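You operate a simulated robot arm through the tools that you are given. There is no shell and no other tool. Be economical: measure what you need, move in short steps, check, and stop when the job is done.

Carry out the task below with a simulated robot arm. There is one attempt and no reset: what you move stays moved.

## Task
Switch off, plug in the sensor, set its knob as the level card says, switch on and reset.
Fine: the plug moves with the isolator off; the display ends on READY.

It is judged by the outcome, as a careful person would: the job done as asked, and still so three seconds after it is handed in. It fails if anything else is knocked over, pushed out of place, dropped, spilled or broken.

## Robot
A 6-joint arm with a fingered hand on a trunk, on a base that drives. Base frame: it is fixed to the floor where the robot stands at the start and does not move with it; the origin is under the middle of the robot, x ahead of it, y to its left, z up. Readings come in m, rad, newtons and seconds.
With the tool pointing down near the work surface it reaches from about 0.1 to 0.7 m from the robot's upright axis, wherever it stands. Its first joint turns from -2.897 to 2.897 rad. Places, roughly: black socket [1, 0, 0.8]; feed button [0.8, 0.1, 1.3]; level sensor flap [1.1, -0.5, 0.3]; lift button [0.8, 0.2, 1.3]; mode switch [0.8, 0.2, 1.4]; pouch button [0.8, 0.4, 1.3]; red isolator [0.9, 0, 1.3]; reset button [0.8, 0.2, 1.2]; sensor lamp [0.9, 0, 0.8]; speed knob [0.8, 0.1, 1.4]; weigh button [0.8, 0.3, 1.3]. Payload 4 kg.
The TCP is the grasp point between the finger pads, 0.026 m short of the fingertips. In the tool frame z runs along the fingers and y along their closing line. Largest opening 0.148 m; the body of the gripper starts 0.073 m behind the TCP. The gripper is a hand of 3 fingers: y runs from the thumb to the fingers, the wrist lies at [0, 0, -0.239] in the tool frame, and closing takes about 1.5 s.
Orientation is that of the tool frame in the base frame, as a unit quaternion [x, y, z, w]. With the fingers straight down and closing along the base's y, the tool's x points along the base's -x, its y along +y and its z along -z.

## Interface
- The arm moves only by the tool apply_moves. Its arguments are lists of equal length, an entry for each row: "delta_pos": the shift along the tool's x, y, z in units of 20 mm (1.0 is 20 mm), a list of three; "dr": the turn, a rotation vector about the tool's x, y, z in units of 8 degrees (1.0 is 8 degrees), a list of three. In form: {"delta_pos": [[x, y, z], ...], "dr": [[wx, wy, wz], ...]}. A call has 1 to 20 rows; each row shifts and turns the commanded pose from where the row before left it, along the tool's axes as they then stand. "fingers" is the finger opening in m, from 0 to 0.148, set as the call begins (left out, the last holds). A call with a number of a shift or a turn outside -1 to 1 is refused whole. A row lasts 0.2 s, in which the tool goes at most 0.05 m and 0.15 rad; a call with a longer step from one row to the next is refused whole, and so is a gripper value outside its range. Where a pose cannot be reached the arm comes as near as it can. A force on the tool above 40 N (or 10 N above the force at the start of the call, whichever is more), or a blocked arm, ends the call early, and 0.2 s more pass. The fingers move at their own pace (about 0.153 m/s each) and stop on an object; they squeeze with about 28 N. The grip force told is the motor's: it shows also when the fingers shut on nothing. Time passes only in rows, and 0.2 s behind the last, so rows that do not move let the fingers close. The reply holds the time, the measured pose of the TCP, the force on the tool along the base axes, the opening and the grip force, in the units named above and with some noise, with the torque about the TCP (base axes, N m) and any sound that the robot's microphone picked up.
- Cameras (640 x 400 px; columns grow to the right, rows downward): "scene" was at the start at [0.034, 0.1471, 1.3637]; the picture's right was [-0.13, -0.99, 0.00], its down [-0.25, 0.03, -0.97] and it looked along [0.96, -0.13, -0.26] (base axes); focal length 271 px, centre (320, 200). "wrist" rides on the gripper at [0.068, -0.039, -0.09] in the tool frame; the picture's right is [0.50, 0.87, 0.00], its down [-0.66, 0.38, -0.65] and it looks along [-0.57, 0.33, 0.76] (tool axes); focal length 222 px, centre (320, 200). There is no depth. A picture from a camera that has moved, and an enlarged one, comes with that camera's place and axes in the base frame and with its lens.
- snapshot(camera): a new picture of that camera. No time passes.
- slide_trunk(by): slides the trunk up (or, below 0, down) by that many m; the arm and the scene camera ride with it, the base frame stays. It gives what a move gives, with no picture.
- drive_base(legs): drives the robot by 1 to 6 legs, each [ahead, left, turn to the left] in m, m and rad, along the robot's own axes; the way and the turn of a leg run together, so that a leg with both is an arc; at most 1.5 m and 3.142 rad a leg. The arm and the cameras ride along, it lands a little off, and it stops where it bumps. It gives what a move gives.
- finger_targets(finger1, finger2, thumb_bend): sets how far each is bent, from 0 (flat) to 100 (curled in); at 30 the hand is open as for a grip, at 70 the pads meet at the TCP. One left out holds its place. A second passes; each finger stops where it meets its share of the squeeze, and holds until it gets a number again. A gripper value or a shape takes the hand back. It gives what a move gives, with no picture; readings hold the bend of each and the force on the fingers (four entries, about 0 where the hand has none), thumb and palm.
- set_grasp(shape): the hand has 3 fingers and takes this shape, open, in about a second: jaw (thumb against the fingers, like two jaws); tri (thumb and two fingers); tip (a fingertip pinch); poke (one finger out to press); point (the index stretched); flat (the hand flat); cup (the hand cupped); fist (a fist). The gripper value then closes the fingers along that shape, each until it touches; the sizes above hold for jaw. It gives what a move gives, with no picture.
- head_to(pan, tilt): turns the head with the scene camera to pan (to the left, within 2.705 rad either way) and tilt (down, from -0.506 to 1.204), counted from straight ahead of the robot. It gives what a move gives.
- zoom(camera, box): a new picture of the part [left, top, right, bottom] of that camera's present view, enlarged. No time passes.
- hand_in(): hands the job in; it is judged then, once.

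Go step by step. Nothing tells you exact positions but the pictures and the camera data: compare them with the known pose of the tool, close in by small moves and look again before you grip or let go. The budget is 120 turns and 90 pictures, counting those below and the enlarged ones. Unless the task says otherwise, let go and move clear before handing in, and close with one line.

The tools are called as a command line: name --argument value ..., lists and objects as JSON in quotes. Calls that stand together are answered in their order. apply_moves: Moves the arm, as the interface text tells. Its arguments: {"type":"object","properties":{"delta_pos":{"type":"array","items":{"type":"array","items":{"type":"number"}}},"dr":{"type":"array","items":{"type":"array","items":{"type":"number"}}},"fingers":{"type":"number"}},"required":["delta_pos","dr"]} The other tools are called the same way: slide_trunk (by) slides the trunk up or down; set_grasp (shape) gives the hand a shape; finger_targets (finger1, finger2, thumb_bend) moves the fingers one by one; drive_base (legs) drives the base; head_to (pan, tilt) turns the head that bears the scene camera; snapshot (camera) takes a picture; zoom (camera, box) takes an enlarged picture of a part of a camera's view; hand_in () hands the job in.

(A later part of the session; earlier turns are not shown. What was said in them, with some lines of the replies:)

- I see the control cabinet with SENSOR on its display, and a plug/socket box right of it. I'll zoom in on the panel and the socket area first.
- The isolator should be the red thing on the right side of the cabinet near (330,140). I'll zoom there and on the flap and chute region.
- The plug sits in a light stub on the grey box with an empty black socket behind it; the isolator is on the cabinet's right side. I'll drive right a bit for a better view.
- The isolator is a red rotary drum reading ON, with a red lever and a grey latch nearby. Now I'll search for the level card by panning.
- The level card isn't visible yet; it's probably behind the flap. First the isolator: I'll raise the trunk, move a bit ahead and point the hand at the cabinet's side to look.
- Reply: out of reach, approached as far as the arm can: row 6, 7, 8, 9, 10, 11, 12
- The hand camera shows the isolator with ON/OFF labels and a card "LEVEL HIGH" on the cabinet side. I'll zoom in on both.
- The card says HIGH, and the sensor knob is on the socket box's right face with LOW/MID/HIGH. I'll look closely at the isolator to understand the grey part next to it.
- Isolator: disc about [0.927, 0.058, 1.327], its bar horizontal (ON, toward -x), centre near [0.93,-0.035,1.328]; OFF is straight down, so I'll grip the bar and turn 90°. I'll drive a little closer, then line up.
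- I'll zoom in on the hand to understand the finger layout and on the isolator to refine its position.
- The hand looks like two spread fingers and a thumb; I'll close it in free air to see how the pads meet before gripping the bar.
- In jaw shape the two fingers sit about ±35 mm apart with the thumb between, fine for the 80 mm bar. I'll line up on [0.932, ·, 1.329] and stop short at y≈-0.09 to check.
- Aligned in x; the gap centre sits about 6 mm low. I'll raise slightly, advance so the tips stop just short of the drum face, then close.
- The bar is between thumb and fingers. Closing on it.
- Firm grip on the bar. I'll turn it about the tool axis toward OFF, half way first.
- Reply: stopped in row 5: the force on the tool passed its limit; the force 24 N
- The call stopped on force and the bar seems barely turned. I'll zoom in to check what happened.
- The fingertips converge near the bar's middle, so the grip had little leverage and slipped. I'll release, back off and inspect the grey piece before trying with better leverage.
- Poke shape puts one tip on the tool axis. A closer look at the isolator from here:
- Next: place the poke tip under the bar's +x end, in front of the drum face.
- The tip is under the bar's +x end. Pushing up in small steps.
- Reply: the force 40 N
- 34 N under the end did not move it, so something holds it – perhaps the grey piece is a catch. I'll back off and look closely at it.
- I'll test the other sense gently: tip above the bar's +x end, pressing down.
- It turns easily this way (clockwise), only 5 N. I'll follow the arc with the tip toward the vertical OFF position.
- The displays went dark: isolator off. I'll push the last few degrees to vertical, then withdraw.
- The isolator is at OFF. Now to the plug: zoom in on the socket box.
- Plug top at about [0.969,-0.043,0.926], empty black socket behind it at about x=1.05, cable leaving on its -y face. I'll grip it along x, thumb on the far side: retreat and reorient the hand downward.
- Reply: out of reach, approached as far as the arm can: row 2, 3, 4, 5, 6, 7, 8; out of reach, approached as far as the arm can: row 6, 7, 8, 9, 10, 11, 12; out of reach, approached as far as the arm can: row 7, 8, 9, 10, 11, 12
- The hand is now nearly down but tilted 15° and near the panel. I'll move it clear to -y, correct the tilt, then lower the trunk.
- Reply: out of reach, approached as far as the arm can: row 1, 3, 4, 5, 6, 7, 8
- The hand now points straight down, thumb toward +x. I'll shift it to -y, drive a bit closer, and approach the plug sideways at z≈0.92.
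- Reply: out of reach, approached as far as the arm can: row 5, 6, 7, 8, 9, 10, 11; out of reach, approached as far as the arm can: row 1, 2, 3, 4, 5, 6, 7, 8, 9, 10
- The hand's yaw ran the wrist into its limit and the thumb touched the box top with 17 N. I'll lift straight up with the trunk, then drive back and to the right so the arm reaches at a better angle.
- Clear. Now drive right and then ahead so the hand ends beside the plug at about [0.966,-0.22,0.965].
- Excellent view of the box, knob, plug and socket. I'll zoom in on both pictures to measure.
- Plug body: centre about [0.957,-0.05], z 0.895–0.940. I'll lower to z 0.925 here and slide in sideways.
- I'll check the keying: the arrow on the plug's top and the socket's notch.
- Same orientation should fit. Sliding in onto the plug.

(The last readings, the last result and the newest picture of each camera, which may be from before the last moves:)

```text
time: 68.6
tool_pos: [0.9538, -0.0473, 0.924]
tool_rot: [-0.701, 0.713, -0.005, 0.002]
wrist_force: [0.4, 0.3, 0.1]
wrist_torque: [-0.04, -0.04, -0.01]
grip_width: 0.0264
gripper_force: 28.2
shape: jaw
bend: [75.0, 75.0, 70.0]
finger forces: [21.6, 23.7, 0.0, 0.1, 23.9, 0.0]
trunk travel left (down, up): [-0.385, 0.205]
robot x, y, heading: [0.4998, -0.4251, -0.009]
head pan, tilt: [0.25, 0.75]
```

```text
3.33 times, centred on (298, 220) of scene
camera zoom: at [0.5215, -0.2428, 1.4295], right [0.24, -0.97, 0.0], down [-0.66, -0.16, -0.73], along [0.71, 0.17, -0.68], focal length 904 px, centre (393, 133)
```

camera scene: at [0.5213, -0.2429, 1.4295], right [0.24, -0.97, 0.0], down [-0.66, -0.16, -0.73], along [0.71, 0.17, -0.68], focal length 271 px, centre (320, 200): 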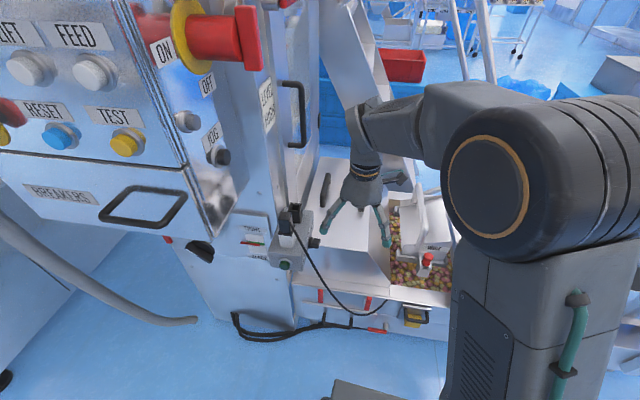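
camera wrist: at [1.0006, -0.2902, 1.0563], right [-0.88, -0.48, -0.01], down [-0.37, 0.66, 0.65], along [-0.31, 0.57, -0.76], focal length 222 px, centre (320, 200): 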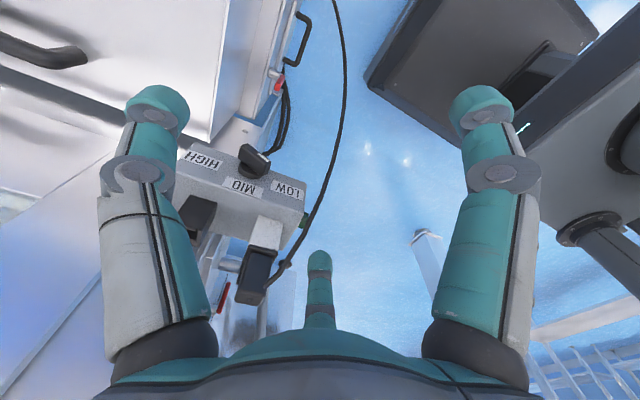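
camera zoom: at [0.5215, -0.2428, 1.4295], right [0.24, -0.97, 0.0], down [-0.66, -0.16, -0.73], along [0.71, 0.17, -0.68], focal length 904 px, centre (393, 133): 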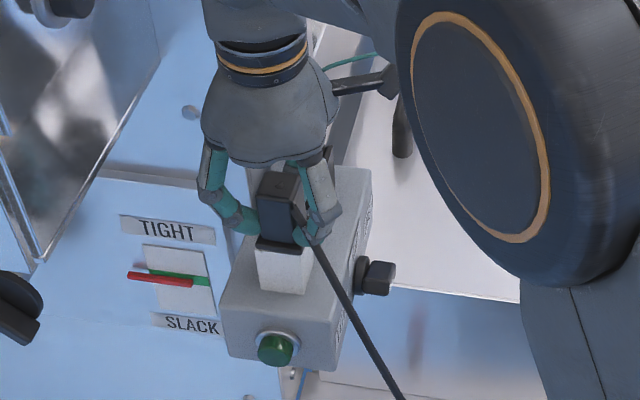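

Gripped well (28 N), plug centre (0.953,-0.046). The socket's mouth centre is near (1.044,-0.04,0.885). Pulling up now.

apply_moves --delta_pos '[[0, 0, -0.4], [0, 0, -0.5], [0, 0, -0.5], [0, 0, -0.5], [0, 0, -0.5]]' --dr '[[0, 0, 0], [0, 0, 0], [0, 0, 0], [0, 0, 0], [0, 0, 0]]'

snapshot --camera "scene"

snapshot --camera "wrist"

```text
time: 69.8
tool_pos: [0.9536, -0.045, 0.973]
tool_rot: [-0.7, 0.714, -0.005, 0.003]
wrist_force: [0.1, -0.3, -2.1]
wrist_torque: [0.02, 0.0, 0.01]
grip_width: 0.0263
gripper_force: 27.7
shape: jaw
bend: [75.0, 75.0, 70.0]
finger forces: [21.6, 23.6, 0.1, 0.0, 23.9, 0.1]
trunk travel left (down, up): [-0.385, 0.205]
robot x, y, heading: [0.4989, -0.4249, -0.012]
head pan, tilt: [0.25, 0.75]
```

```text
20 pictures are left
camera scene: at [0.5215, -0.2428, 1.4295], right [0.24, -0.97, 0.0], down [-0.66, -0.16, -0.73], along [0.71, 0.17, -0.68], focal length 271 px, centre (320, 200)
```

scene: 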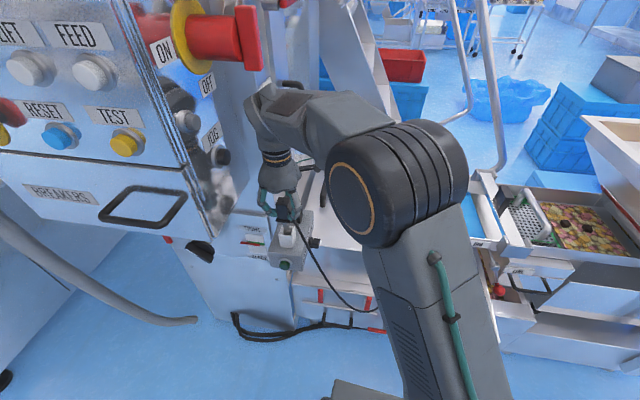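

```text
19 pictures are left
camera wrist: at [0.9914, -0.1114, 1.0648], right [-0.88, -0.48, -0.01], down [-0.37, 0.66, 0.65], along [-0.31, 0.57, -0.76], focal length 222 px, centre (320, 200)
```

wrist: 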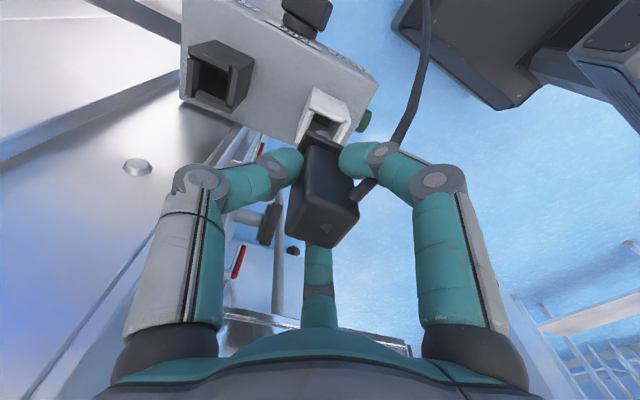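

The plug is coming free; a zoom tells whether it has cleared the holder and lets me measure the socket offset.

zoom --camera "wrist" --box '[170, 20, 390, 260]'

```text
1.67 times, centred on (280, 140) of wrist
camera zoom: at [0.9914, -0.1114, 1.0648], right [-0.88, -0.48, -0.01], down [-0.37, 0.66, 0.65], along [-0.31, 0.57, -0.76], focal length 370 px, centre (387, 300)
```

zoom: 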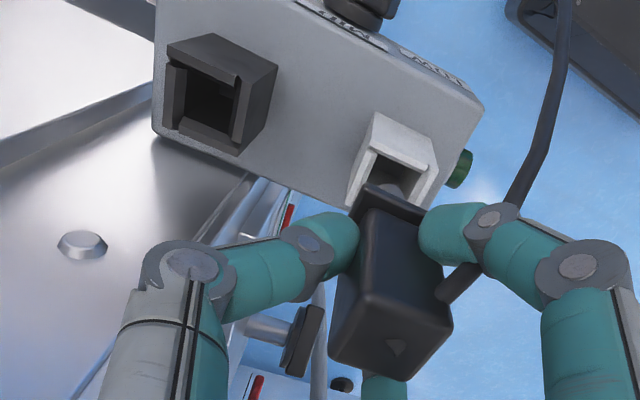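

The socket appears ~0.09 m further in x and slightly to +y. I'll lift a bit more and carry the plug over it, then compare directly.

apply_moves --delta_pos '[[0, 0, -0.35], [0, 0, -0.3], [-0.08, -0.75, 0], [-0.08, -0.75, 0], [-0.08, -0.75, 0], [-0.08, -0.75, 0], [-0.08, -0.75, 0], [0, -0.75, 0]]' --dr '[[0, 0, 0], [0, 0, 0], [0, 0, 0], [0, 0, 0], [0, 0, 0], [0, 0, 0], [0, 0, 0], [0, 0, 0]]'

zoom --camera "wrist" --box '[220, 60, 420, 260]'

zoom --camera "scene" --box '[256, 150, 352, 280]'

```text
time: 71.6
tool_pos: [1.0446, -0.0405, 0.9835]
tool_rot: [-0.698, 0.716, -0.006, 0.004]
wrist_force: [-3.6, -7.6, 0.1]
wrist_torque: [0.28, -0.01, 0.37]
grip_width: 0.0256
gripper_force: 27.9
shape: jaw
bend: [75.0, 75.0, 69.0]
finger forces: [25.1, 33.9, 0.0, 0.1, 25.7, 0.0]
trunk travel left (down, up): [-0.385, 0.205]
robot x, y, heading: [0.4998, -0.4236, -0.01]
head pan, tilt: [0.25, 0.75]
```

```text
2.00 times, centred on (320, 160) of wrist
camera zoom: at [1.0812, -0.1071, 1.0755], right [-0.88, -0.48, -0.01], down [-0.37, 0.67, 0.65], along [-0.3, 0.57, -0.76], focal length 444 px, centre (320, 280)
```

zoom: 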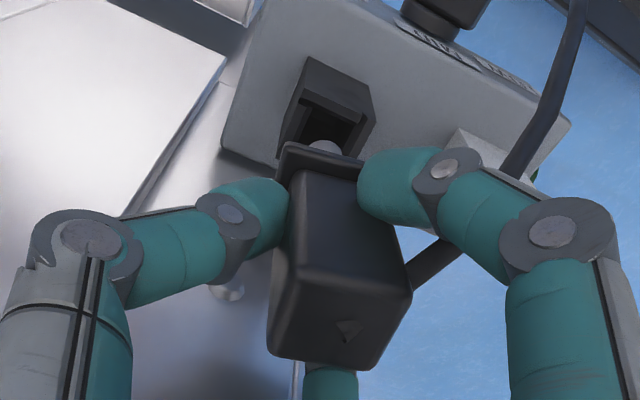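

```text
3.08 times, centred on (304, 215) of scene
camera zoom: at [0.5213, -0.2442, 1.4297], right [0.24, -0.97, 0.0], down [-0.66, -0.16, -0.73], along [0.71, 0.18, -0.68], focal length 834 px, centre (369, 154)
```

zoom: 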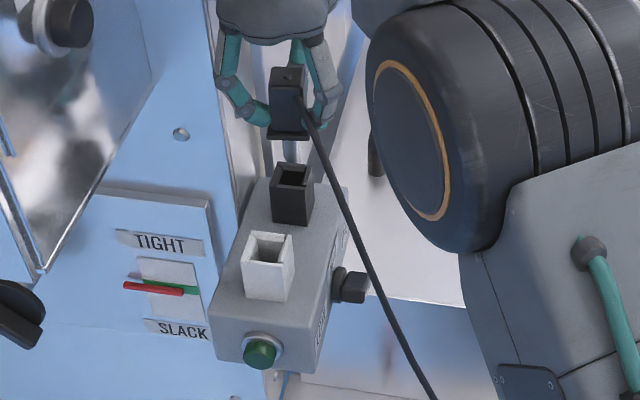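

The plug is almost exactly above the socket. Lowering gently in small steps.

apply_moves --delta_pos '[[0, 0, 0.25], [0, 0, 0.25], [0, 0, 0.25], [0, 0, 0.25], [0, 0, 0.25], [0, 0, 0.25]]' --dr '[[0, 0, 0], [0, 0, 0], [0, 0, 0], [0, 0, 0], [0, 0, 0], [0, 0, 0]]'

zoom --camera "wrist" --box '[240, 80, 400, 240]'

```text
time: 73.0
tool_pos: [1.0454, -0.0399, 0.957]
tool_rot: [-0.701, 0.713, -0.005, 0.003]
wrist_force: [2.3, -12.5, 2.7]
wrist_torque: [0.53, 0.1, 0.22]
grip_width: 0.0251
gripper_force: 27.8
shape: jaw
bend: [75.0, 75.0, 69.0]
finger forces: [25.1, 39.8, 0.0, 0.0, 26.5, 0.0]
trunk travel left (down, up): [-0.385, 0.205]
robot x, y, heading: [0.4973, -0.4193, -0.008]
head pan, tilt: [0.25, 0.75]
```

```text
2.50 times, centred on (320, 160) of wrist
camera zoom: at [1.0825, -0.1061, 1.0472], right [-0.88, -0.48, -0.01], down [-0.37, 0.66, 0.65], along [-0.31, 0.57, -0.76], focal length 555 px, centre (320, 300)
```

zoom: 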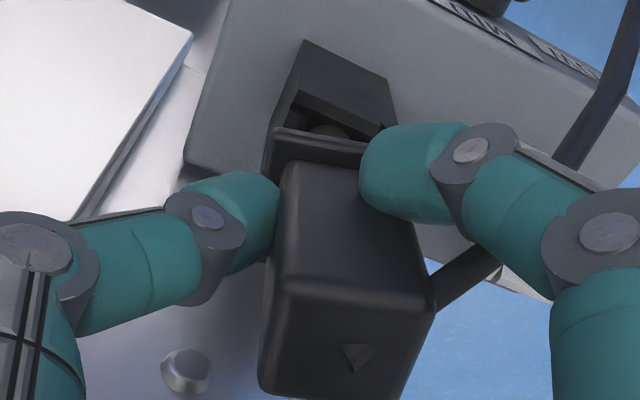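

There's 12 N toward -y building up; I'll check from the scene camera whether something touches.

zoom --camera "scene" --box '[272, 150, 336, 230]'

```text
5.00 times, centred on (304, 190) of scene
camera zoom: at [0.5213, -0.2444, 1.4297], right [0.24, -0.97, 0.0], down [-0.66, -0.16, -0.73], along [0.71, 0.18, -0.68], focal length 1356 px, centre (400, 250)
```

zoom: 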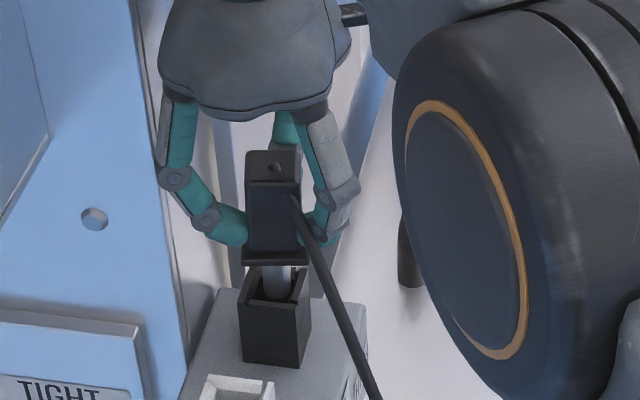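

The pin is entering the socket, centred; a finger knuckle is brushing the column edge, so I ease 2 mm to -y and press the plug down.

apply_moves --delta_pos '[[0.1, 0, 0.25], [0, 0, 0.25], [0, 0, 0.25], [0, 0, 0.25], [0, 0, 0.25], [0, 0, 0.25], [0, 0, 0.25]]' --dr '[[0, 0, 0], [0, 0, 0], [0, 0, 0], [0, 0, 0], [0, 0, 0], [0, 0, 0], [0, 0, 0]]'

zoom --camera "scene" --box '[272, 160, 336, 240]'

```text
time: 74.6
tool_pos: [1.0458, -0.04, 0.9246]
tool_rot: [-0.7, 0.714, -0.005, 0.005]
wrist_force: [-1.0, 9.1, 18.4]
wrist_torque: [0.62, 0.17, 0.15]
grip_width: 0.0258
gripper_force: 27.8
shape: jaw
bend: [75.0, 76.0, 71.0]
finger forces: [21.4, 38.6, 0.1, 0.1, 28.6, 0.0]
trunk travel left (down, up): [-0.385, 0.205]
robot x, y, heading: [0.4952, -0.422, -0.006]
head pan, tilt: [0.25, 0.75]
```

```text
5.00 times, centred on (304, 200) of scene
camera zoom: at [0.5202, -0.2427, 1.4299], right [0.24, -0.97, 0.0], down [-0.66, -0.16, -0.73], along [0.71, 0.17, -0.68], focal length 1356 px, centre (400, 200)
```

zoom: 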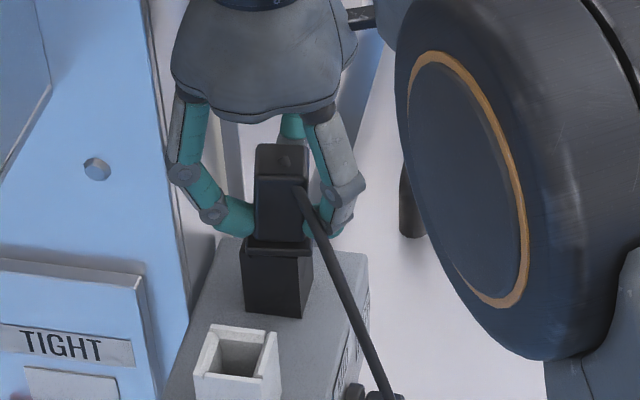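

The plug looks fully seated (flange on the rim, 18 N). A last small press, then release.

apply_moves --delta_pos '[[0, 0, 0.12], [0, 0, 0.12], [0, 0, 0.12]]' --dr '[[0, 0, 0], [0, 0, 0], [0, 0, 0]]'

apply_moves --delta_pos '[[0, 0, -0.1], [0, 0, -0.1], [0, 0, 0], [0, 0, 0], [0, 0, 0], [0, 0, 0]]' --dr '[[0, 0, 0], [0, 0, 0], [0, 0, 0], [0, 0, 0], [0, 0, 0], [0, 0, 0]]' --fingers 0.07

zoom --camera "wrist" --box '[200, 60, 440, 260]'

```text
time: 75.2
tool_pos: [1.0456, -0.0401, 0.9232]
tool_rot: [-0.701, 0.713, -0.005, 0.008]
wrist_force: [-2.3, 0.0, 15.1]
wrist_torque: [0.79, 0.15, 0.31]
grip_width: 0.0269
gripper_force: 27.6
shape: jaw
bend: [75.0, 76.0, 71.0]
finger forces: [23.7, 47.7, 0.1, 0.0, 26.5, 0.1]
trunk travel left (down, up): [-0.385, 0.205]
robot x, y, heading: [0.5008, -0.424, -0.008]
head pan, tilt: [0.25, 0.75]
stopped in row 2: the force on the tool passed its limit (the readings are from after the stop); the commanded pose is now the measured one
```

```text
time: 76.6
tool_pos: [1.0492, -0.0443, 0.9253]
tool_rot: [-0.7, 0.714, -0.005, 0.006]
wrist_force: [-1.4, -26.6, -8.5]
wrist_torque: [0.38, -0.31, 0.85]
grip_width: 0.0621
gripper_force: 0.0
shape: jaw
bend: [38.0, 77.0, 70.0]
finger forces: [0.0, 26.9, 0.0, 0.0, 0.0, 0.1]
trunk travel left (down, up): [-0.385, 0.205]
robot x, y, heading: [0.4998, -0.4253, -0.008]
head pan, tilt: [0.25, 0.75]
```

```text
2.00 times, centred on (320, 160) of wrist
camera zoom: at [1.0854, -0.1102, 1.0161], right [-0.88, -0.48, -0.01], down [-0.38, 0.66, 0.65], along [-0.3, 0.57, -0.76], focal length 444 px, centre (320, 280)
```

zoom: 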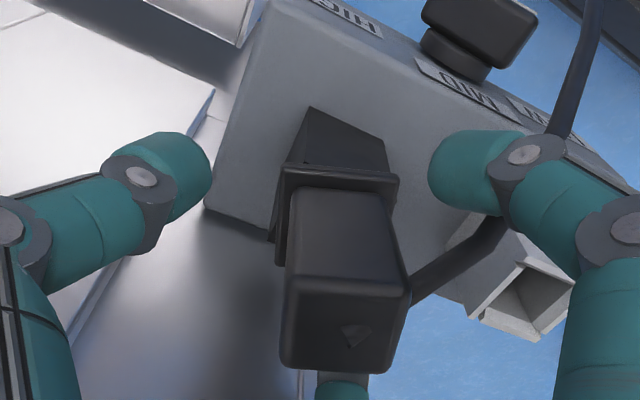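

The plug is seated; the far finger is jammed against the column and can't open, so I'll ease to -y a little and lift straight off.

apply_moves --delta_pos '[[0.3, 0, 0], [0.2, 0, -0.1], [0, 0, -0.4], [0, 0, -0.6], [0, 0, -0.6], [0, 0, -0.6], [0, 0, -0.6], [0.5, 0, -0.3]]' --dr '[[0, 0, 0], [0, 0, 0], [0, 0, 0], [0, 0, 0], [0, 0, 0], [0, 0, 0], [0, 0, 0], [0, 0, 0]]'

zoom --camera "scene" --box '[250, 130, 378, 280]'

```text
time: 78.4
tool_pos: [1.0463, -0.0602, 0.9888]
tool_rot: [-0.699, 0.715, -0.006, 0.009]
wrist_force: [0.7, -0.5, -0.5]
wrist_torque: [-0.02, 0.02, 0.0]
grip_width: 0.0698
gripper_force: 0.1
shape: jaw
bend: [38.0, 38.0, 70.0]
finger forces: [0.0, 0.0, 0.0, 0.0, 0.0, 0.0]
trunk travel left (down, up): [-0.385, 0.205]
robot x, y, heading: [0.5014, -0.4247, -0.01]
head pan, tilt: [0.25, 0.75]
```

```text
2.67 times, centred on (314, 205) of scene
camera zoom: at [0.5216, -0.2426, 1.4295], right [0.24, -0.97, 0.0], down [-0.66, -0.16, -0.73], along [0.71, 0.17, -0.68], focal length 723 px, centre (336, 187)
```

zoom: 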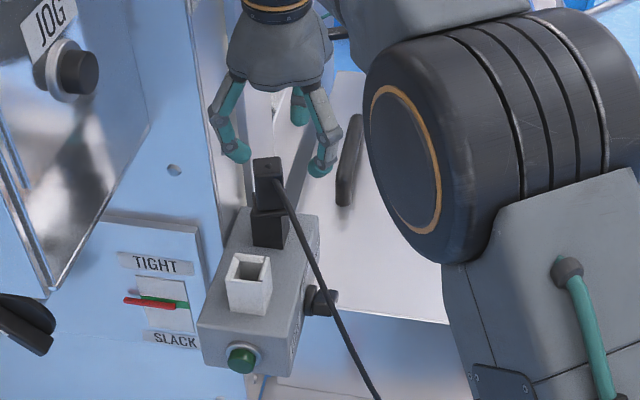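

Plug is in and released. The knob (pointer at LOW) is near [1.003,-0.115,0.793] on the box's -y face; it must turn clockwise over MID to HIGH. I'll back off to -y, take the poke shape and tilt the hand 40° so the palm stays clear of the plug.

apply_moves --delta_pos '[[0.9, 0, 0], [0.9, 0, 0], [0.9, 0, 0], [0.9, 0, 0], [0.9, 0, 0], [0.5, 0, 0]]' --dr '[[0, 0, 0], [0, 0, 0], [0, 0, 0], [0, 0, 0], [0, 0, 0], [0, 0, 0]]'

set_grasp --shape "poke"

apply_moves --delta_pos '[[0, 0, 0], [0, 0, 0], [0, 0, 0], [0, 0, 0], [0, 0, 0], [0, 0, 0], [0, 0, 0], [0, 0, 0], [0, 0, 0], [0, 0, 0]]' --dr '[[0, 0, 1], [0, 0, 1], [0, 0, 1], [0, 0, 1], [0, 0, 1], [-0.64, -0.77, 0], [-0.64, -0.77, 0], [-0.64, -0.77, 0], [-0.64, -0.77, 0], [-0.64, -0.77, 0]]'

snapshot --camera "wrist"

```text
time: 79.8
tool_pos: [1.0267, -0.1529, 0.9751]
tool_rot: [-0.699, 0.715, -0.008, 0.007]
wrist_force: [0.6, 0.5, 0.3]
wrist_torque: [-0.03, -0.02, 0.02]
grip_width: 0.0697
gripper_force: 0.0
shape: jaw
bend: [38.0, 38.0, 70.0]
finger forces: [0.0, 0.0, 0.1, 0.0, 0.1, 0.0]
out of reach, approached as far as the arm can: row 3, 4, 5, 6
trunk travel left (down, up): [-0.385, 0.205]
robot x, y, heading: [0.5019, -0.4204, -0.006]
head pan, tilt: [0.25, 0.75]
```

```text
time: 80.7
tool_pos: [1.0275, -0.1528, 0.9749]
tool_rot: [-0.699, 0.715, -0.007, 0.007]
wrist_force: [-0.2, -0.3, -1.2]
wrist_torque: [-0.01, -0.02, 0.03]
grip_width: 0.0002
gripper_force: 0.1
shape: poke
bend: [100.0, 100.0, 40.0]
finger forces: [0.1, 0.0, 0.0, 0.1, 0.0, 0.0]
trunk travel left (down, up): [-0.385, 0.205]
robot x, y, heading: [0.5015, -0.4243, -0.013]
head pan, tilt: [0.25, 0.75]
```

```text
time: 82.9
tool_pos: [1.0266, -0.1524, 0.9739]
tool_rot: [-0.391, 0.854, 0.306, 0.157]
wrist_force: [-0.1, 0.0, -0.4]
wrist_torque: [-0.01, -0.02, 0.02]
grip_width: 0.0002
gripper_force: 0.0
shape: poke
bend: [100.0, 100.0, 40.0]
finger forces: [0.0, 0.0, 0.0, 0.1, 0.0, 0.1]
trunk travel left (down, up): [-0.385, 0.205]
robot x, y, heading: [0.4958, -0.4245, -0.006]
head pan, tilt: [0.25, 0.75]
```

```text
10 pictures are left
camera wrist: at [1.0113, -0.2679, 0.9949], right [-0.98, 0.15, 0.09], down [0.11, 0.14, 0.98], along [0.14, 0.98, -0.16], focal length 222 px, centre (320, 200)
```

wrist: 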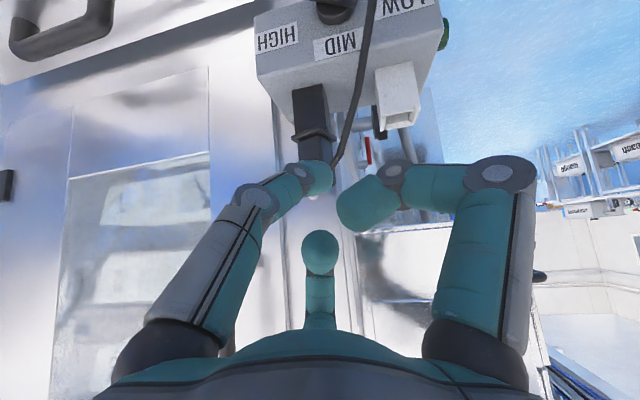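

The knob is just at the picture's top; labels LOW(-x)/MID(up)/HIGH(+x). I'll bring the tip above the knob's +x tail and press it down.

apply_moves --delta_pos '[[0.555, -0.372, 0.79], [0.555, -0.372, 0.79], [0.555, -0.372, 0.79], [0.555, -0.372, 0.79], [0.555, -0.372, 0.79], [0.555, -0.372, 0.79], [-0.33, 0.275, 0.36], [-0.33, 0.275, 0.36]]' --dr '[[0, 0, 0], [0, 0, 0], [0, 0, 0], [0, 0, 0], [0, 0, 0], [0, 0, 0], [0, 0, 0], [0, 0, 0]]'

zoom --camera "wrist" --box '[220, 30, 440, 230]'

```text
time: 84.7
tool_pos: [1.0416, -0.0835, 0.9003]
tool_rot: [-0.391, 0.854, 0.305, 0.156]
wrist_force: [-0.3, 0.5, -0.4]
wrist_torque: [0.01, -0.02, 0.01]
grip_width: 0.0001
gripper_force: 0.1
shape: poke
bend: [100.0, 100.0, 40.0]
finger forces: [0.1, 0.1, 0.1, 0.1, 0.0, 0.0]
out of reach, approached as far as the arm can: row 2, 3, 4, 5, 6
trunk travel left (down, up): [-0.385, 0.205]
robot x, y, heading: [0.4987, -0.4194, -0.007]
head pan, tilt: [0.25, 0.75]
```

```text
2.00 times, centred on (330, 130) of wrist
camera zoom: at [1.0266, -0.1979, 0.9193], right [-0.98, 0.15, 0.09], down [0.12, 0.15, 0.98], along [0.14, 0.98, -0.16], focal length 444 px, centre (300, 340)
```

zoom: 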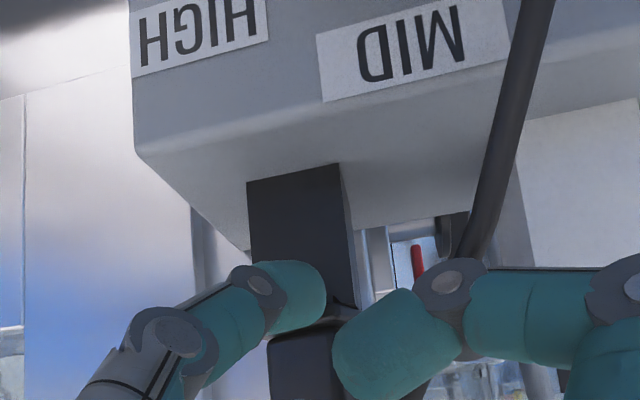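

Reach is limited because the trunk sits too high for this height. I'll back away from the plug, drive back, lower the trunk and come again.

apply_moves --delta_pos '[[0.59, -0.49, -0.64], [0.59, -0.49, -0.64], [0.59, -0.49, -0.64], [0.59, -0.49, -0.64], [-0.3, 0.2, -0.6], [-0.3, 0.2, -0.6]]' --dr '[[0, 0, 0], [0, 0, 0], [0, 0, 0], [0, 0, 0], [0, 0, 0], [0, 0, 0]]'

drive_base --legs '[[-0.25, 0, 0]]'

slide_trunk --by -0.27

apply_moves --delta_pos '[[-0.44, 0.37, -0.68], [-0.44, 0.37, -0.68], [-0.44, 0.37, -0.68], [-0.44, 0.37, -0.68], [-0.44, 0.37, -0.68], [-0.44, 0.37, -0.68], [-0.44, 0.37, -0.68], [-0.44, 0.37, -0.68]]' --dr '[[0, 0, 0], [0, 0, 0], [0, 0, 0], [0, 0, 0], [0, 0, 0], [0, 0, 0], [0, 0, 0], [0, 0, 0]]'

```text
time: 86.1
tool_pos: [1.055, -0.1431, 0.9546]
tool_rot: [-0.392, 0.854, 0.306, 0.156]
wrist_force: [0.8, -0.6, 0.4]
wrist_torque: [-0.03, 0.0, -0.04]
grip_width: 0.0002
gripper_force: 0.1
shape: poke
bend: [100.0, 100.0, 40.0]
finger forces: [0.1, 0.0, 0.0, 0.0, 0.0, 0.1]
out of reach, approached as far as the arm can: row 2, 3, 4
trunk travel left (down, up): [-0.385, 0.205]
robot x, y, heading: [0.5, -0.4207, -0.016]
head pan, tilt: [0.25, 0.75]
```

```text
time: 87.9
tool_pos: [0.8016, -0.1401, 0.9538]
tool_rot: [-0.393, 0.853, 0.306, 0.155]
wrist_force: [-0.4, 1.0, 0.4]
wrist_torque: [-0.02, 0.01, -0.02]
grip_width: 0.0002
gripper_force: 0.0
shape: poke
bend: [100.0, 100.0, 40.0]
finger forces: [0.0, 0.1, 0.1, 0.0, 0.0, 0.0]
trunk travel left (down, up): [-0.385, 0.205]
robot x, y, heading: [0.246, -0.4197, -0.004]
head pan, tilt: [0.25, 0.75]
```

```text
time: 90.7
tool_pos: [0.8022, -0.1387, 0.6842]
tool_rot: [-0.394, 0.853, 0.306, 0.156]
wrist_force: [-0.4, 0.2, -0.6]
wrist_torque: [0.04, 0.0, 0.01]
grip_width: 0.0
gripper_force: 0.1
shape: poke
bend: [100.0, 100.0, 40.0]
finger forces: [0.0, 0.0, 0.1, 0.0, 0.0, 0.0]
trunk travel left (down, up): [-0.115, 0.475]
robot x, y, heading: [0.2447, -0.4207, -0.004]
head pan, tilt: [0.25, 0.75]
```

```text
time: 92.5
tool_pos: [0.7989, -0.1378, 0.8248]
tool_rot: [-0.393, 0.853, 0.306, 0.155]
wrist_force: [-0.1, 0.9, 0.4]
wrist_torque: [-0.01, 0.0, -0.01]
grip_width: 0.0
gripper_force: 0.1
shape: poke
bend: [100.0, 100.0, 40.0]
finger forces: [0.0, 0.0, 0.0, 0.0, 0.0, 0.0]
trunk travel left (down, up): [-0.115, 0.475]
robot x, y, heading: [0.2443, -0.4214, -0.006]
head pan, tilt: [0.25, 0.75]
```

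Now in free air: raise 50 mm and back 60 mm to -y to test the reach, then drive ahead.

apply_moves --delta_pos '[[0.106, -0.09, -0.77], [0.106, -0.09, -0.77], [0.106, -0.09, -0.77], [0.106, -0.09, -0.77], [0.106, -0.09, -0.77]]' --dr '[[0, 0, 0], [0, 0, 0], [0, 0, 0], [0, 0, 0], [0, 0, 0]]'

drive_base --legs '[[0.22, 0, 0]]'

```text
time: 93.7
tool_pos: [0.7964, -0.1973, 0.8762]
tool_rot: [-0.393, 0.853, 0.306, 0.156]
wrist_force: [0.2, -0.8, 0.2]
wrist_torque: [0.03, 0.0, -0.01]
grip_width: 0.0
gripper_force: 0.1
shape: poke
bend: [100.0, 100.0, 40.0]
finger forces: [0.0, 0.0, 0.0, 0.0, 0.1, 0.0]
trunk travel left (down, up): [-0.115, 0.475]
robot x, y, heading: [0.2463, -0.4225, -0.003]
head pan, tilt: [0.25, 0.75]
```

```text
time: 95.4
tool_pos: [1.0232, -0.1971, 0.875]
tool_rot: [-0.394, 0.853, 0.306, 0.155]
wrist_force: [0.1, 0.6, 0.8]
wrist_torque: [0.0, 0.02, 0.03]
grip_width: 0.0003
gripper_force: 0.0
shape: poke
bend: [100.0, 100.0, 40.0]
finger forces: [0.1, 0.0, 0.1, 0.0, 0.0, 0.0]
trunk travel left (down, up): [-0.115, 0.475]
robot x, y, heading: [0.4693, -0.4213, -0.001]
head pan, tilt: [0.25, 0.75]
```

Reach is fine here. One zoom from the head to see the tip and the knob.

zoom --camera "scene" --box '[272, 110, 384, 210]'

```text
4.00 times, centred on (328, 160) of scene
camera zoom: at [0.4946, -0.2419, 1.1595], right [0.24, -0.97, 0.0], down [-0.66, -0.17, -0.73], along [0.71, 0.18, -0.68], focal length 1085 px, centre (288, 360)
```

zoom: 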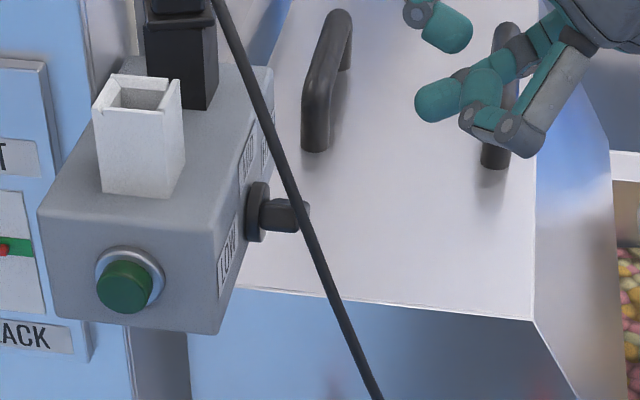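

Tip and knob match my estimates. Moving the tip above the knob's tail end and pressing down in small steps.

apply_moves --delta_pos '[[-0.25, 0.325, 0.83], [-0.25, 0.325, 0.83], [-0.25, 0.325, 0.83], [-0.25, 0.325, 0.83], [0.123, -0.103, 0.19], [0.123, -0.103, 0.19], [0.123, -0.103, 0.19], [0.123, -0.103, 0.19], [0.123, -0.103, 0.19], [0.123, -0.103, 0.19], [0.123, -0.103, 0.19], [0.123, -0.103, 0.19]]' --dr '[[0, 0, 0], [0, 0, 0], [0, 0, 0], [0, 0, 0], [0, 0, 0], [0, 0, 0], [0, 0, 0], [0, 0, 0], [0, 0, 0], [0, 0, 0], [0, 0, 0], [0, 0, 0]]'

zoom --camera "scene" --box '[300, 130, 356, 180]'

```text
time: 98.0
tool_pos: [1.0186, -0.1309, 0.8038]
tool_rot: [-0.394, 0.852, 0.306, 0.156]
wrist_force: [6.2, 1.0, 4.6]
wrist_torque: [0.05, -0.09, -0.05]
grip_width: 0.0
gripper_force: 0.0
shape: poke
bend: [100.0, 100.0, 39.0]
finger forces: [0.1, 0.0, 0.1, 0.0, 7.5, 0.0]
trunk travel left (down, up): [-0.115, 0.475]
robot x, y, heading: [0.4735, -0.4197, 0.003]
head pan, tilt: [0.25, 0.75]
```

```text
8.00 times, centred on (328, 155) of scene
camera zoom: at [0.4949, -0.2419, 1.1595], right [0.24, -0.97, 0.0], down [-0.66, -0.17, -0.73], along [0.71, 0.18, -0.68], focal length 2170 px, centre (256, 560)
```

zoom: 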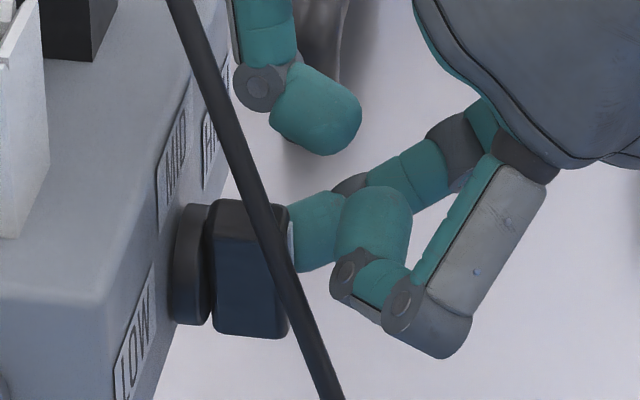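

The bar is now about vertical (MID). I continue pushing its lower tail toward -x to swing the pointer to HIGH.

apply_moves --delta_pos '[[0.35, -0.03, 0.34], [0.26, 0.16, 0.12], [0.23, 0.23, 0.035], [0.135, 0.2, -0.03]]' --dr '[[0, 0, 0], [0, 0, 0], [0, 0, 0], [0, 0, 0]]'

zoom --camera "scene" --box '[300, 130, 356, 180]'

```text
time: 99.0
tool_pos: [0.9994, -0.1301, 0.7895]
tool_rot: [-0.393, 0.853, 0.305, 0.155]
wrist_force: [28.9, -1.7, -14.2]
wrist_torque: [-0.15, -0.41, -0.3]
grip_width: 0.0001
gripper_force: 0.1
shape: poke
bend: [100.0, 100.0, 36.0]
finger forces: [0.0, 0.0, 0.1, 0.0, 26.0, 0.1]
trunk travel left (down, up): [-0.115, 0.475]
robot x, y, heading: [0.4765, -0.4214, -0.002]
head pan, tilt: [0.25, 0.75]
```

```text
8.00 times, centred on (328, 155) of scene
camera zoom: at [0.4976, -0.2415, 1.1593], right [0.24, -0.97, 0.0], down [-0.66, -0.17, -0.73], along [0.71, 0.18, -0.68], focal length 2170 px, centre (256, 560)
```

zoom: 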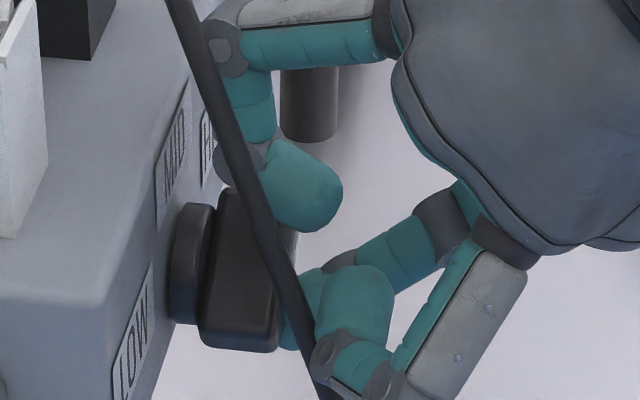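

There's a firm stop now (29 N), pointer about 45–60° past MID, presumably HIGH. I'll withdraw and check the knob.

apply_moves --delta_pos '[[-0.2, -0.23, 0], [0.74, -0.62, -0.8], [0.74, -0.62, -0.8], [-0.075, 0.063, -0.9], [-0.075, 0.063, -0.9], [-0.35, 0.3, -0.6], [-0.35, 0.3, -0.6], [-0.35, 0.3, -0.6]]' --dr '[[0, 0, 0], [0, 0, 0], [0, 0, 0], [0, 0, 0], [0, 0, 0], [0, 0, 0], [0, 0, 0], [0, 0, 0]]'

snapshot --camera "wrist"

```text
time: 100.8
tool_pos: [1.0002, -0.2026, 0.8687]
tool_rot: [-0.394, 0.852, 0.306, 0.155]
wrist_force: [-0.8, 0.4, 0.4]
wrist_torque: [-0.01, -0.02, -0.02]
grip_width: 0.0
gripper_force: 0.0
shape: poke
bend: [100.0, 100.0, 40.0]
finger forces: [0.0, 0.0, 0.1, 0.0, 0.1, 0.0]
trunk travel left (down, up): [-0.115, 0.475]
robot x, y, heading: [0.473, -0.422, -0.003]
head pan, tilt: [0.25, 0.75]
```

```text
5 pictures are left
camera wrist: at [0.9854, -0.3171, 0.8876], right [-0.98, 0.15, 0.09], down [0.12, 0.15, 0.98], along [0.13, 0.98, -0.16], focal length 222 px, centre (320, 200)
```

wrist: 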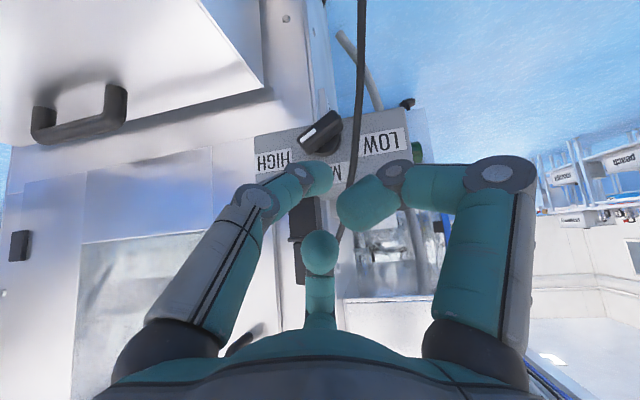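

The knob points to HIGH. Now to the isolator: drive back, raise the trunk and turn the hand to point at the cabinet side again.

drive_base --legs '[[-0.25, 0, 0]]'

slide_trunk --by 0.36

apply_moves --delta_pos '[[0, 0, 0], [0, 0, 0], [0, 0, 0], [0, 0, 0], [0, 0, 0], [0, 0, 0], [0, 0, 0], [0, 0, 0], [0, 0, 0], [0, 0, 0], [0, 0, 0], [0, 0, 0], [0, 0, 0], [0, 0, 0]]' --dr '[[0, 0, 0.893], [0, 0, 0.893], [0, 0, 0.893], [0, 0, 0.893], [0, 0, 0.893], [0, 0, 0.893], [0, 0, 0.893], [-0.893, 0, 0], [-0.893, 0, 0], [-0.893, 0, 0], [-0.893, 0, 0], [-0.893, 0, 0], [-0.893, 0, 0], [-0.893, 0, 0]]'

```text
time: 102.6
tool_pos: [0.7493, -0.1998, 0.8678]
tool_rot: [-0.395, 0.852, 0.306, 0.155]
wrist_force: [-0.9, -0.8, -0.3]
wrist_torque: [-0.01, 0.0, 0.0]
grip_width: 0.0
gripper_force: 0.1
shape: poke
bend: [100.0, 100.0, 40.0]
finger forces: [0.0, 0.1, 0.0, 0.0, 0.0, 0.0]
trunk travel left (down, up): [-0.115, 0.475]
robot x, y, heading: [0.222, -0.4173, 0.005]
head pan, tilt: [0.25, 0.75]
```

```text
time: 106.1
tool_pos: [0.7486, -0.2002, 1.2282]
tool_rot: [-0.396, 0.852, 0.305, 0.155]
wrist_force: [0.0, -0.5, -0.1]
wrist_torque: [0.03, -0.01, 0.0]
grip_width: 0.0001
gripper_force: 0.1
shape: poke
bend: [100.0, 100.0, 40.0]
finger forces: [0.0, 0.1, 0.0, 0.1, 0.0, 0.0]
trunk travel left (down, up): [-0.475, 0.115]
robot x, y, heading: [0.2205, -0.4194, 0.001]
head pan, tilt: [0.25, 0.75]
```

```text
time: 109.1
tool_pos: [0.748, -0.199, 1.2286]
tool_rot: [-0.003, 0.705, 0.709, 0.01]
wrist_force: [-0.6, 0.2, -0.3]
wrist_torque: [0.04, -0.02, -0.04]
grip_width: 0.0004
gripper_force: 0.0
shape: poke
bend: [100.0, 100.0, 40.0]
finger forces: [0.1, 0.1, 0.0, 0.0, 0.1, 0.0]
trunk travel left (down, up): [-0.475, 0.115]
robot x, y, heading: [0.2213, -0.4237, 0.002]
head pan, tilt: [0.25, 0.75]
```

Orientation is right. Drive a bit closer and line up beside the bar's lower end.

drive_base --legs '[[0.08, 0.06, 0]]'

apply_moves --delta_pos '[[-0.77, 0.66, 0], [-0.77, 0.66, 0], [-0.77, 0.66, 0], [-0.77, 0.66, 0], [-0.77, 0.66, 0]]' --dr '[[0, 0, 0], [0, 0, 0], [0, 0, 0], [0, 0, 0], [0, 0, 0]]'

```text
time: 110.2
tool_pos: [0.8263, -0.1377, 1.2293]
tool_rot: [-0.004, 0.706, 0.708, 0.009]
wrist_force: [0.2, 0.2, -0.9]
wrist_torque: [0.01, 0.03, 0.01]
grip_width: 0.0
gripper_force: 0.1
shape: poke
bend: [100.0, 100.0, 40.0]
finger forces: [0.0, 0.0, 0.0, 0.1, 0.0, 0.0]
trunk travel left (down, up): [-0.475, 0.115]
robot x, y, heading: [0.2969, -0.3662, 0.004]
head pan, tilt: [0.25, 0.75]
```

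```text
time: 111.5
tool_pos: [0.9005, -0.1378, 1.2985]
tool_rot: [-0.004, 0.706, 0.708, 0.009]
wrist_force: [-1.0, -0.1, 0.2]
wrist_torque: [0.0, 0.01, -0.02]
grip_width: 0.0
gripper_force: 0.0
shape: poke
bend: [100.0, 100.0, 40.0]
finger forces: [0.1, 0.0, 0.0, 0.1, 0.0, 0.1]
trunk travel left (down, up): [-0.475, 0.115]
robot x, y, heading: [0.3026, -0.3577, 0.0]
head pan, tilt: [0.25, 0.75]
```

Tip is 12 mm beside the bar's lower end. Insert and swing the bar back to horizontal (ON).

apply_moves --delta_pos '[[0, 0, 0.8], [0, 0, 0.8], [0, 0, 0.8], [0, 0, 0.8], [0, 0, 0.8], [-0.34, -0.09, 0], [-0.34, -0.09, 0], [-0.3, -0.13, 0], [-0.32, -0.05, 0], [-0.32, -0.05, 0], [-0.32, 0.065, 0], [-0.32, 0.065, 0], [-0.28, 0.17, 0], [-0.275, 0.17, 0], [-0.2, 0.25, 0], [-0.2, 0.26, 0], [-0.03, 0.15, 0]]' --dr '[[0, 0, 0], [0, 0, 0], [0, 0, 0], [0, 0, 0], [0, 0, 0], [0, 0, 0], [0, 0, 0], [0, 0, 0], [0, 0, 0], [0, 0, 0], [0, 0, 0], [0, 0, 0], [0, 0, 0], [0, 0, 0], [0, 0, 0], [0, 0, 0], [0, 0, 0]]'

```text
time: 115.0
tool_pos: [0.9655, -0.0594, 1.3106]
tool_rot: [-0.003, 0.706, 0.708, 0.009]
wrist_force: [-0.3, 3.3, -4.6]
wrist_torque: [-0.12, 0.03, -0.04]
grip_width: 0.0
gripper_force: 0.1
shape: poke
bend: [100.0, 100.0, 39.0]
finger forces: [0.1, 0.0, 0.1, 0.0, 4.3, 0.0]
trunk travel left (down, up): [-0.475, 0.115]
robot x, y, heading: [0.2977, -0.3555, 0.007]
head pan, tilt: [0.25, 0.75]
```

The tip followed the arc to horizontal. A final nudge up, then withdraw and look at the panel.

apply_moves --delta_pos '[[0, 0.15, 0], [0, 0.15, 0], [0, -0.5, 0], [0, -0.4, 0], [0, 0, -0.9], [0, 0, -0.9], [0, 0, -0.9], [0, 0, -0.9], [0, 0, -0.9], [0, 0, -0.9]]' --dr '[[0, 0, 0], [0, 0, 0], [0, 0, 0], [0, 0, 0], [0, 0, 0], [0, 0, 0], [0, 0, 0], [0, 0, 0], [0, 0, 0], [0, 0, 0]]'

head_to --pan 0.5 --tilt 0.4

snapshot --camera "scene"

```text
time: 117.2
tool_pos: [0.9636, -0.1689, 1.2993]
tool_rot: [-0.004, 0.706, 0.708, 0.01]
wrist_force: [0.4, 0.1, -0.5]
wrist_torque: [0.01, 0.02, 0.01]
grip_width: 0.0
gripper_force: 0.1
shape: poke
bend: [100.0, 100.0, 40.0]
finger forces: [0.0, 0.0, 0.0, 0.0, 0.0, 0.0]
trunk travel left (down, up): [-0.475, 0.115]
robot x, y, heading: [0.3005, -0.3628, -0.002]
head pan, tilt: [0.25, 0.75]
```

```text
time: 118.1
tool_pos: [0.9642, -0.1677, 1.2989]
tool_rot: [-0.003, 0.707, 0.707, 0.008]
wrist_force: [-1.1, 0.5, -0.1]
wrist_torque: [0.0, 0.0, 0.01]
grip_width: 0.0001
gripper_force: 0.1
shape: poke
bend: [100.0, 100.0, 40.0]
finger forces: [0.0, 0.0, 0.0, 0.0, 0.0, 0.0]
trunk travel left (down, up): [-0.475, 0.115]
robot x, y, heading: [0.298, -0.3601, 0.002]
head pan, tilt: [0.499, 0.4]
```

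```text
4 pictures are left
camera scene: at [0.3206, -0.1578, 1.5506], right [0.48, -0.88, 0.0], down [-0.34, -0.19, -0.92], along [0.81, 0.44, -0.39], focal length 271 px, centre (320, 200)
```

scene: 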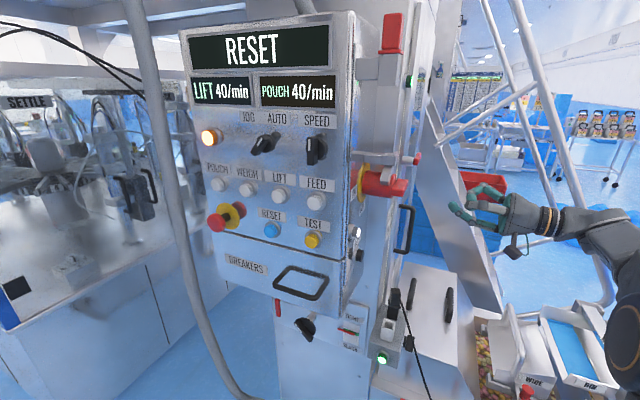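

Display says RESET and the sensor lamp is green. The blue reset button is at about [0.785,0.234,1.215]. I'll back away and turn the hand to face the panel.

drive_base --legs '[[-0.35, 0, 0]]'

apply_moves --delta_pos '[[0, 0, 0], [0, 0, 0], [0, 0, 0], [0, 0, 0], [0, 0, 0], [0, 0, 0], [0, 0, 0], [0, 0, 0], [0, 0, 0], [0, 0, 0], [0, 0, 0], [0, 0, 0]]' --dr '[[0, -0.9375, 0], [0, -0.9375, 0], [0, -0.9375, 0], [0, -0.9375, 0], [0, -0.9375, 0], [0, -0.9375, 0], [0, -0.9375, 0], [0, -0.9375, 0], [0, -0.9375, 0], [0, -0.9375, 0], [0, -0.9375, 0], [0, -0.9375, 0]]'

```text
time: 120.4
tool_pos: [0.61, -0.1715, 1.2995]
tool_rot: [-0.003, 0.706, 0.708, 0.011]
wrist_force: [-0.7, -0.1, -0.1]
wrist_torque: [0.01, 0.0, 0.01]
grip_width: 0.0002
gripper_force: 0.2
shape: poke
bend: [100.0, 100.0, 40.0]
finger forces: [0.0, 0.0, 0.1, 0.0, 0.1, 0.0]
trunk travel left (down, up): [-0.475, 0.115]
robot x, y, heading: [-0.0601, -0.3663, -0.002]
head pan, tilt: [0.499, 0.4]
```

```text
time: 123.0
tool_pos: [0.6146, -0.1835, 1.3083]
tool_rot: [0.39, 0.584, 0.591, 0.397]
wrist_force: [-0.7, -0.4, -0.5]
wrist_torque: [-0.03, 0.04, 0.01]
grip_width: 0.0
gripper_force: 0.0
shape: poke
bend: [100.0, 100.0, 40.0]
finger forces: [0.0, 0.1, 0.0, 0.0, 0.0, 0.1]
out of reach, approached as far as the arm can: row 9, 10, 11, 12
trunk travel left (down, up): [-0.475, 0.115]
robot x, y, heading: [-0.0577, -0.3627, 0.0]
head pan, tilt: [0.499, 0.4]
```

The hand points 22° left of straight ahead, which still suits pressing. I'll lower to z=1.215 and drive left in front of the reset button.

apply_moves --delta_pos '[[0, -0.9, 0], [0, -0.9, 0], [0, -0.9, 0], [0, -0.9, 0], [0, -0.9, 0]]' --dr '[[0, 0, 0], [0, 0, 0], [0, 0, 0], [0, 0, 0], [0, 0, 0]]'

drive_base --legs '[[0, 0.365, 0]]'

```text
time: 124.2
tool_pos: [0.6375, -0.2158, 1.254]
tool_rot: [0.391, 0.587, 0.591, 0.391]
wrist_force: [0.6, 0.4, -0.5]
wrist_torque: [-0.02, 0.03, 0.02]
grip_width: 0.0
gripper_force: 0.0
shape: poke
bend: [100.0, 100.0, 40.0]
finger forces: [0.1, 0.0, 0.0, 0.0, 0.0, 0.1]
out of reach, approached as far as the arm can: row 1, 2, 3, 4, 5
trunk travel left (down, up): [-0.475, 0.115]
robot x, y, heading: [-0.0562, -0.3626, 0.002]
head pan, tilt: [0.499, 0.4]
```

```text
time: 126.5
tool_pos: [0.6375, 0.1478, 1.255]
tool_rot: [0.39, 0.587, 0.592, 0.39]
wrist_force: [0.0, -0.1, 0.4]
wrist_torque: [0.01, 0.01, 0.01]
grip_width: 0.0
gripper_force: 0.0
shape: poke
bend: [100.0, 100.0, 40.0]
finger forces: [0.0, 0.0, 0.0, 0.0, 0.0, 0.0]
trunk travel left (down, up): [-0.475, 0.115]
robot x, y, heading: [-0.0554, -0.0022, -0.001]
head pan, tilt: [0.499, 0.4]
```

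Lower the trunk 40 mm, drive closer so the tip faces the button, and check with a picture.

slide_trunk --by -0.04

drive_base --legs '[[0.07, 0.055, 0]]'

snapshot --camera "wrist"

```text
time: 127.3
tool_pos: [0.6347, 0.1476, 1.2146]
tool_rot: [0.39, 0.588, 0.592, 0.39]
wrist_force: [-0.6, -0.7, -1.3]
wrist_torque: [0.02, -0.01, 0.02]
grip_width: 0.0
gripper_force: 0.1
shape: poke
bend: [100.0, 100.0, 40.0]
finger forces: [0.1, 0.0, 0.0, 0.0, 0.0, 0.0]
trunk travel left (down, up): [-0.435, 0.155]
robot x, y, heading: [-0.056, -0.0041, 0.003]
head pan, tilt: [0.499, 0.4]
```

```text
time: 128.4
tool_pos: [0.7069, 0.2031, 1.2147]
tool_rot: [0.39, 0.588, 0.592, 0.39]
wrist_force: [0.0, -0.3, 0.5]
wrist_torque: [0.0, 0.01, 0.01]
grip_width: 0.0
gripper_force: 0.0
shape: poke
bend: [100.0, 100.0, 40.0]
finger forces: [0.1, 0.1, 0.0, 0.0, 0.1, 0.0]
trunk travel left (down, up): [-0.435, 0.155]
robot x, y, heading: [0.0134, 0.0527, 0.005]
head pan, tilt: [0.499, 0.4]
```

```text
3 pictures are left
camera wrist: at [0.5981, 0.2319, 1.1753], right [-0.2, 0.45, 0.87], down [-0.34, -0.86, 0.37], along [0.92, -0.22, 0.33], focal length 222 px, centre (320, 200)
```

wrist: 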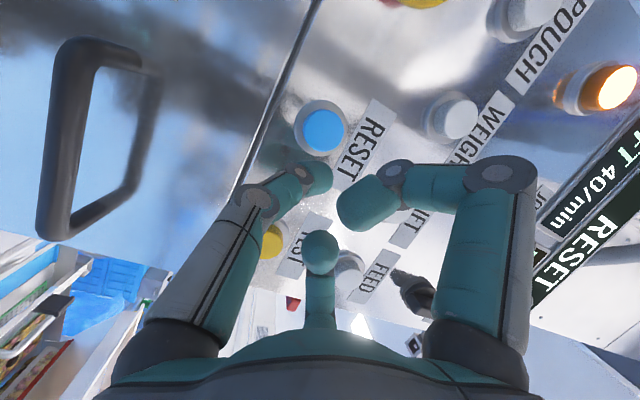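

Button refined to [0.785,0.243,1.218]; straight along the tool axis from here. Pressing in small final steps.

apply_moves --delta_pos '[[0.02, 0.03, 0.5], [0.02, 0.03, 0.5], [0.02, 0.03, 0.5], [0.02, 0.02, 0.5], [0.02, 0, 0.5], [0, 0, 0.15], [0, 0, 0.15], [0, 0, 0.15], [0, 0, 0.15]]' --dr '[[0, 0, 0], [0, 0, 0], [0, 0, 0], [0, 0, 0], [0, 0, 0], [0, 0, 0], [0, 0, 0], [0, 0, 0], [0, 0, 0]]'

```text
time: 130.5
tool_pos: [0.7594, 0.2292, 1.2173]
tool_rot: [0.389, 0.589, 0.592, 0.389]
wrist_force: [-25.4, -6.4, -1.6]
wrist_torque: [0.02, -0.1, -0.03]
grip_width: 0.0
gripper_force: 0.1
shape: poke
bend: [100.0, 100.0, 92.0]
finger forces: [0.0, 0.1, 0.1, 0.0, 25.2, 0.0]
trunk travel left (down, up): [-0.435, 0.155]
robot x, y, heading: [0.0119, 0.0535, 0.006]
head pan, tilt: [0.499, 0.4]
heard: click
stopped in row 9: the force on the tool passed its limit (the readings are from after the stop); the commanded pose is now the measured one
```

A click was heard. I'll withdraw and read the display.

apply_moves --delta_pos '[[0, 0, -0.6], [0, 0, -0.8], [0, 0, -0.8], [0, 0, -0.8], [0, 0, -0.8]]' --dr '[[0, 0, 0], [0, 0, 0], [0, 0, 0], [0, 0, 0], [0, 0, 0]]'

drive_base --legs '[[-0.15, -0.15, 0]]'

head_to --pan 0.1 --tilt 0.35

snapshot --camera "scene"

```text
time: 131.7
tool_pos: [0.6923, 0.1995, 1.2145]
tool_rot: [0.39, 0.59, 0.592, 0.387]
wrist_force: [0.4, 0.2, 0.0]
wrist_torque: [0.03, 0.0, 0.0]
grip_width: 0.0
gripper_force: 0.1
shape: poke
bend: [100.0, 100.0, 40.0]
finger forces: [0.0, 0.0, 0.0, 0.0, 0.1, 0.0]
trunk travel left (down, up): [-0.435, 0.155]
robot x, y, heading: [0.0138, 0.0509, 0.003]
head pan, tilt: [0.499, 0.4]
```

```text
time: 133.3
tool_pos: [0.5396, 0.0494, 1.2147]
tool_rot: [0.39, 0.589, 0.591, 0.388]
wrist_force: [0.6, 0.0, -0.5]
wrist_torque: [0.0, 0.01, 0.0]
grip_width: 0.0
gripper_force: 0.0
shape: poke
bend: [100.0, 100.0, 40.0]
finger forces: [0.0, 0.0, 0.1, 0.1, 0.1, 0.0]
trunk travel left (down, up): [-0.435, 0.155]
robot x, y, heading: [-0.1384, -0.0947, 0.006]
head pan, tilt: [0.499, 0.4]
```

```text
time: 134.2
tool_pos: [0.54, 0.0502, 1.2155]
tool_rot: [0.39, 0.589, 0.592, 0.388]
wrist_force: [-0.6, 0.3, 0.2]
wrist_torque: [-0.02, -0.02, 0.02]
grip_width: 0.0003
gripper_force: 0.1
shape: poke
bend: [100.0, 100.0, 40.0]
finger forces: [0.0, 0.0, 0.0, 0.1, 0.0, 0.0]
trunk travel left (down, up): [-0.435, 0.155]
robot x, y, heading: [-0.1398, -0.0971, 0.002]
head pan, tilt: [0.099, 0.351]
```

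```text
2 pictures are left
camera scene: at [-0.1063, 0.0728, 1.5152], right [0.1, -0.99, 0.0], down [-0.34, -0.04, -0.94], along [0.93, 0.1, -0.34], focal length 271 px, centre (320, 200)
```

scene: 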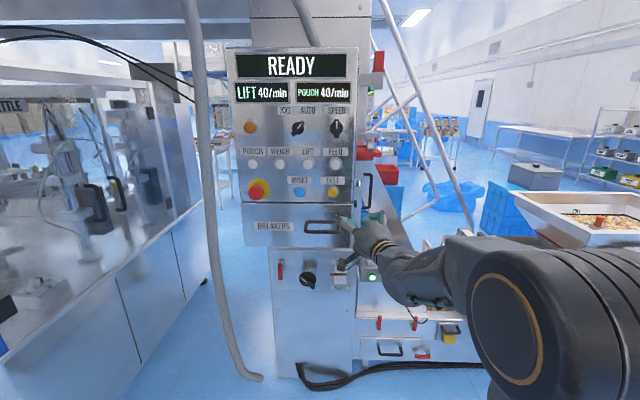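

The display reads READY, the fault lamp is out and the sensor lamp is green; the hand is clear of everything. Handing in.

hand_in

```text
The job is handed in.
```

The job is done and handed in: I switched the isolator off, moved the sensor plug into the black socket, turned the knob from LOW to HIGH as the level card says, switched back on and reset. The display ended on READY.
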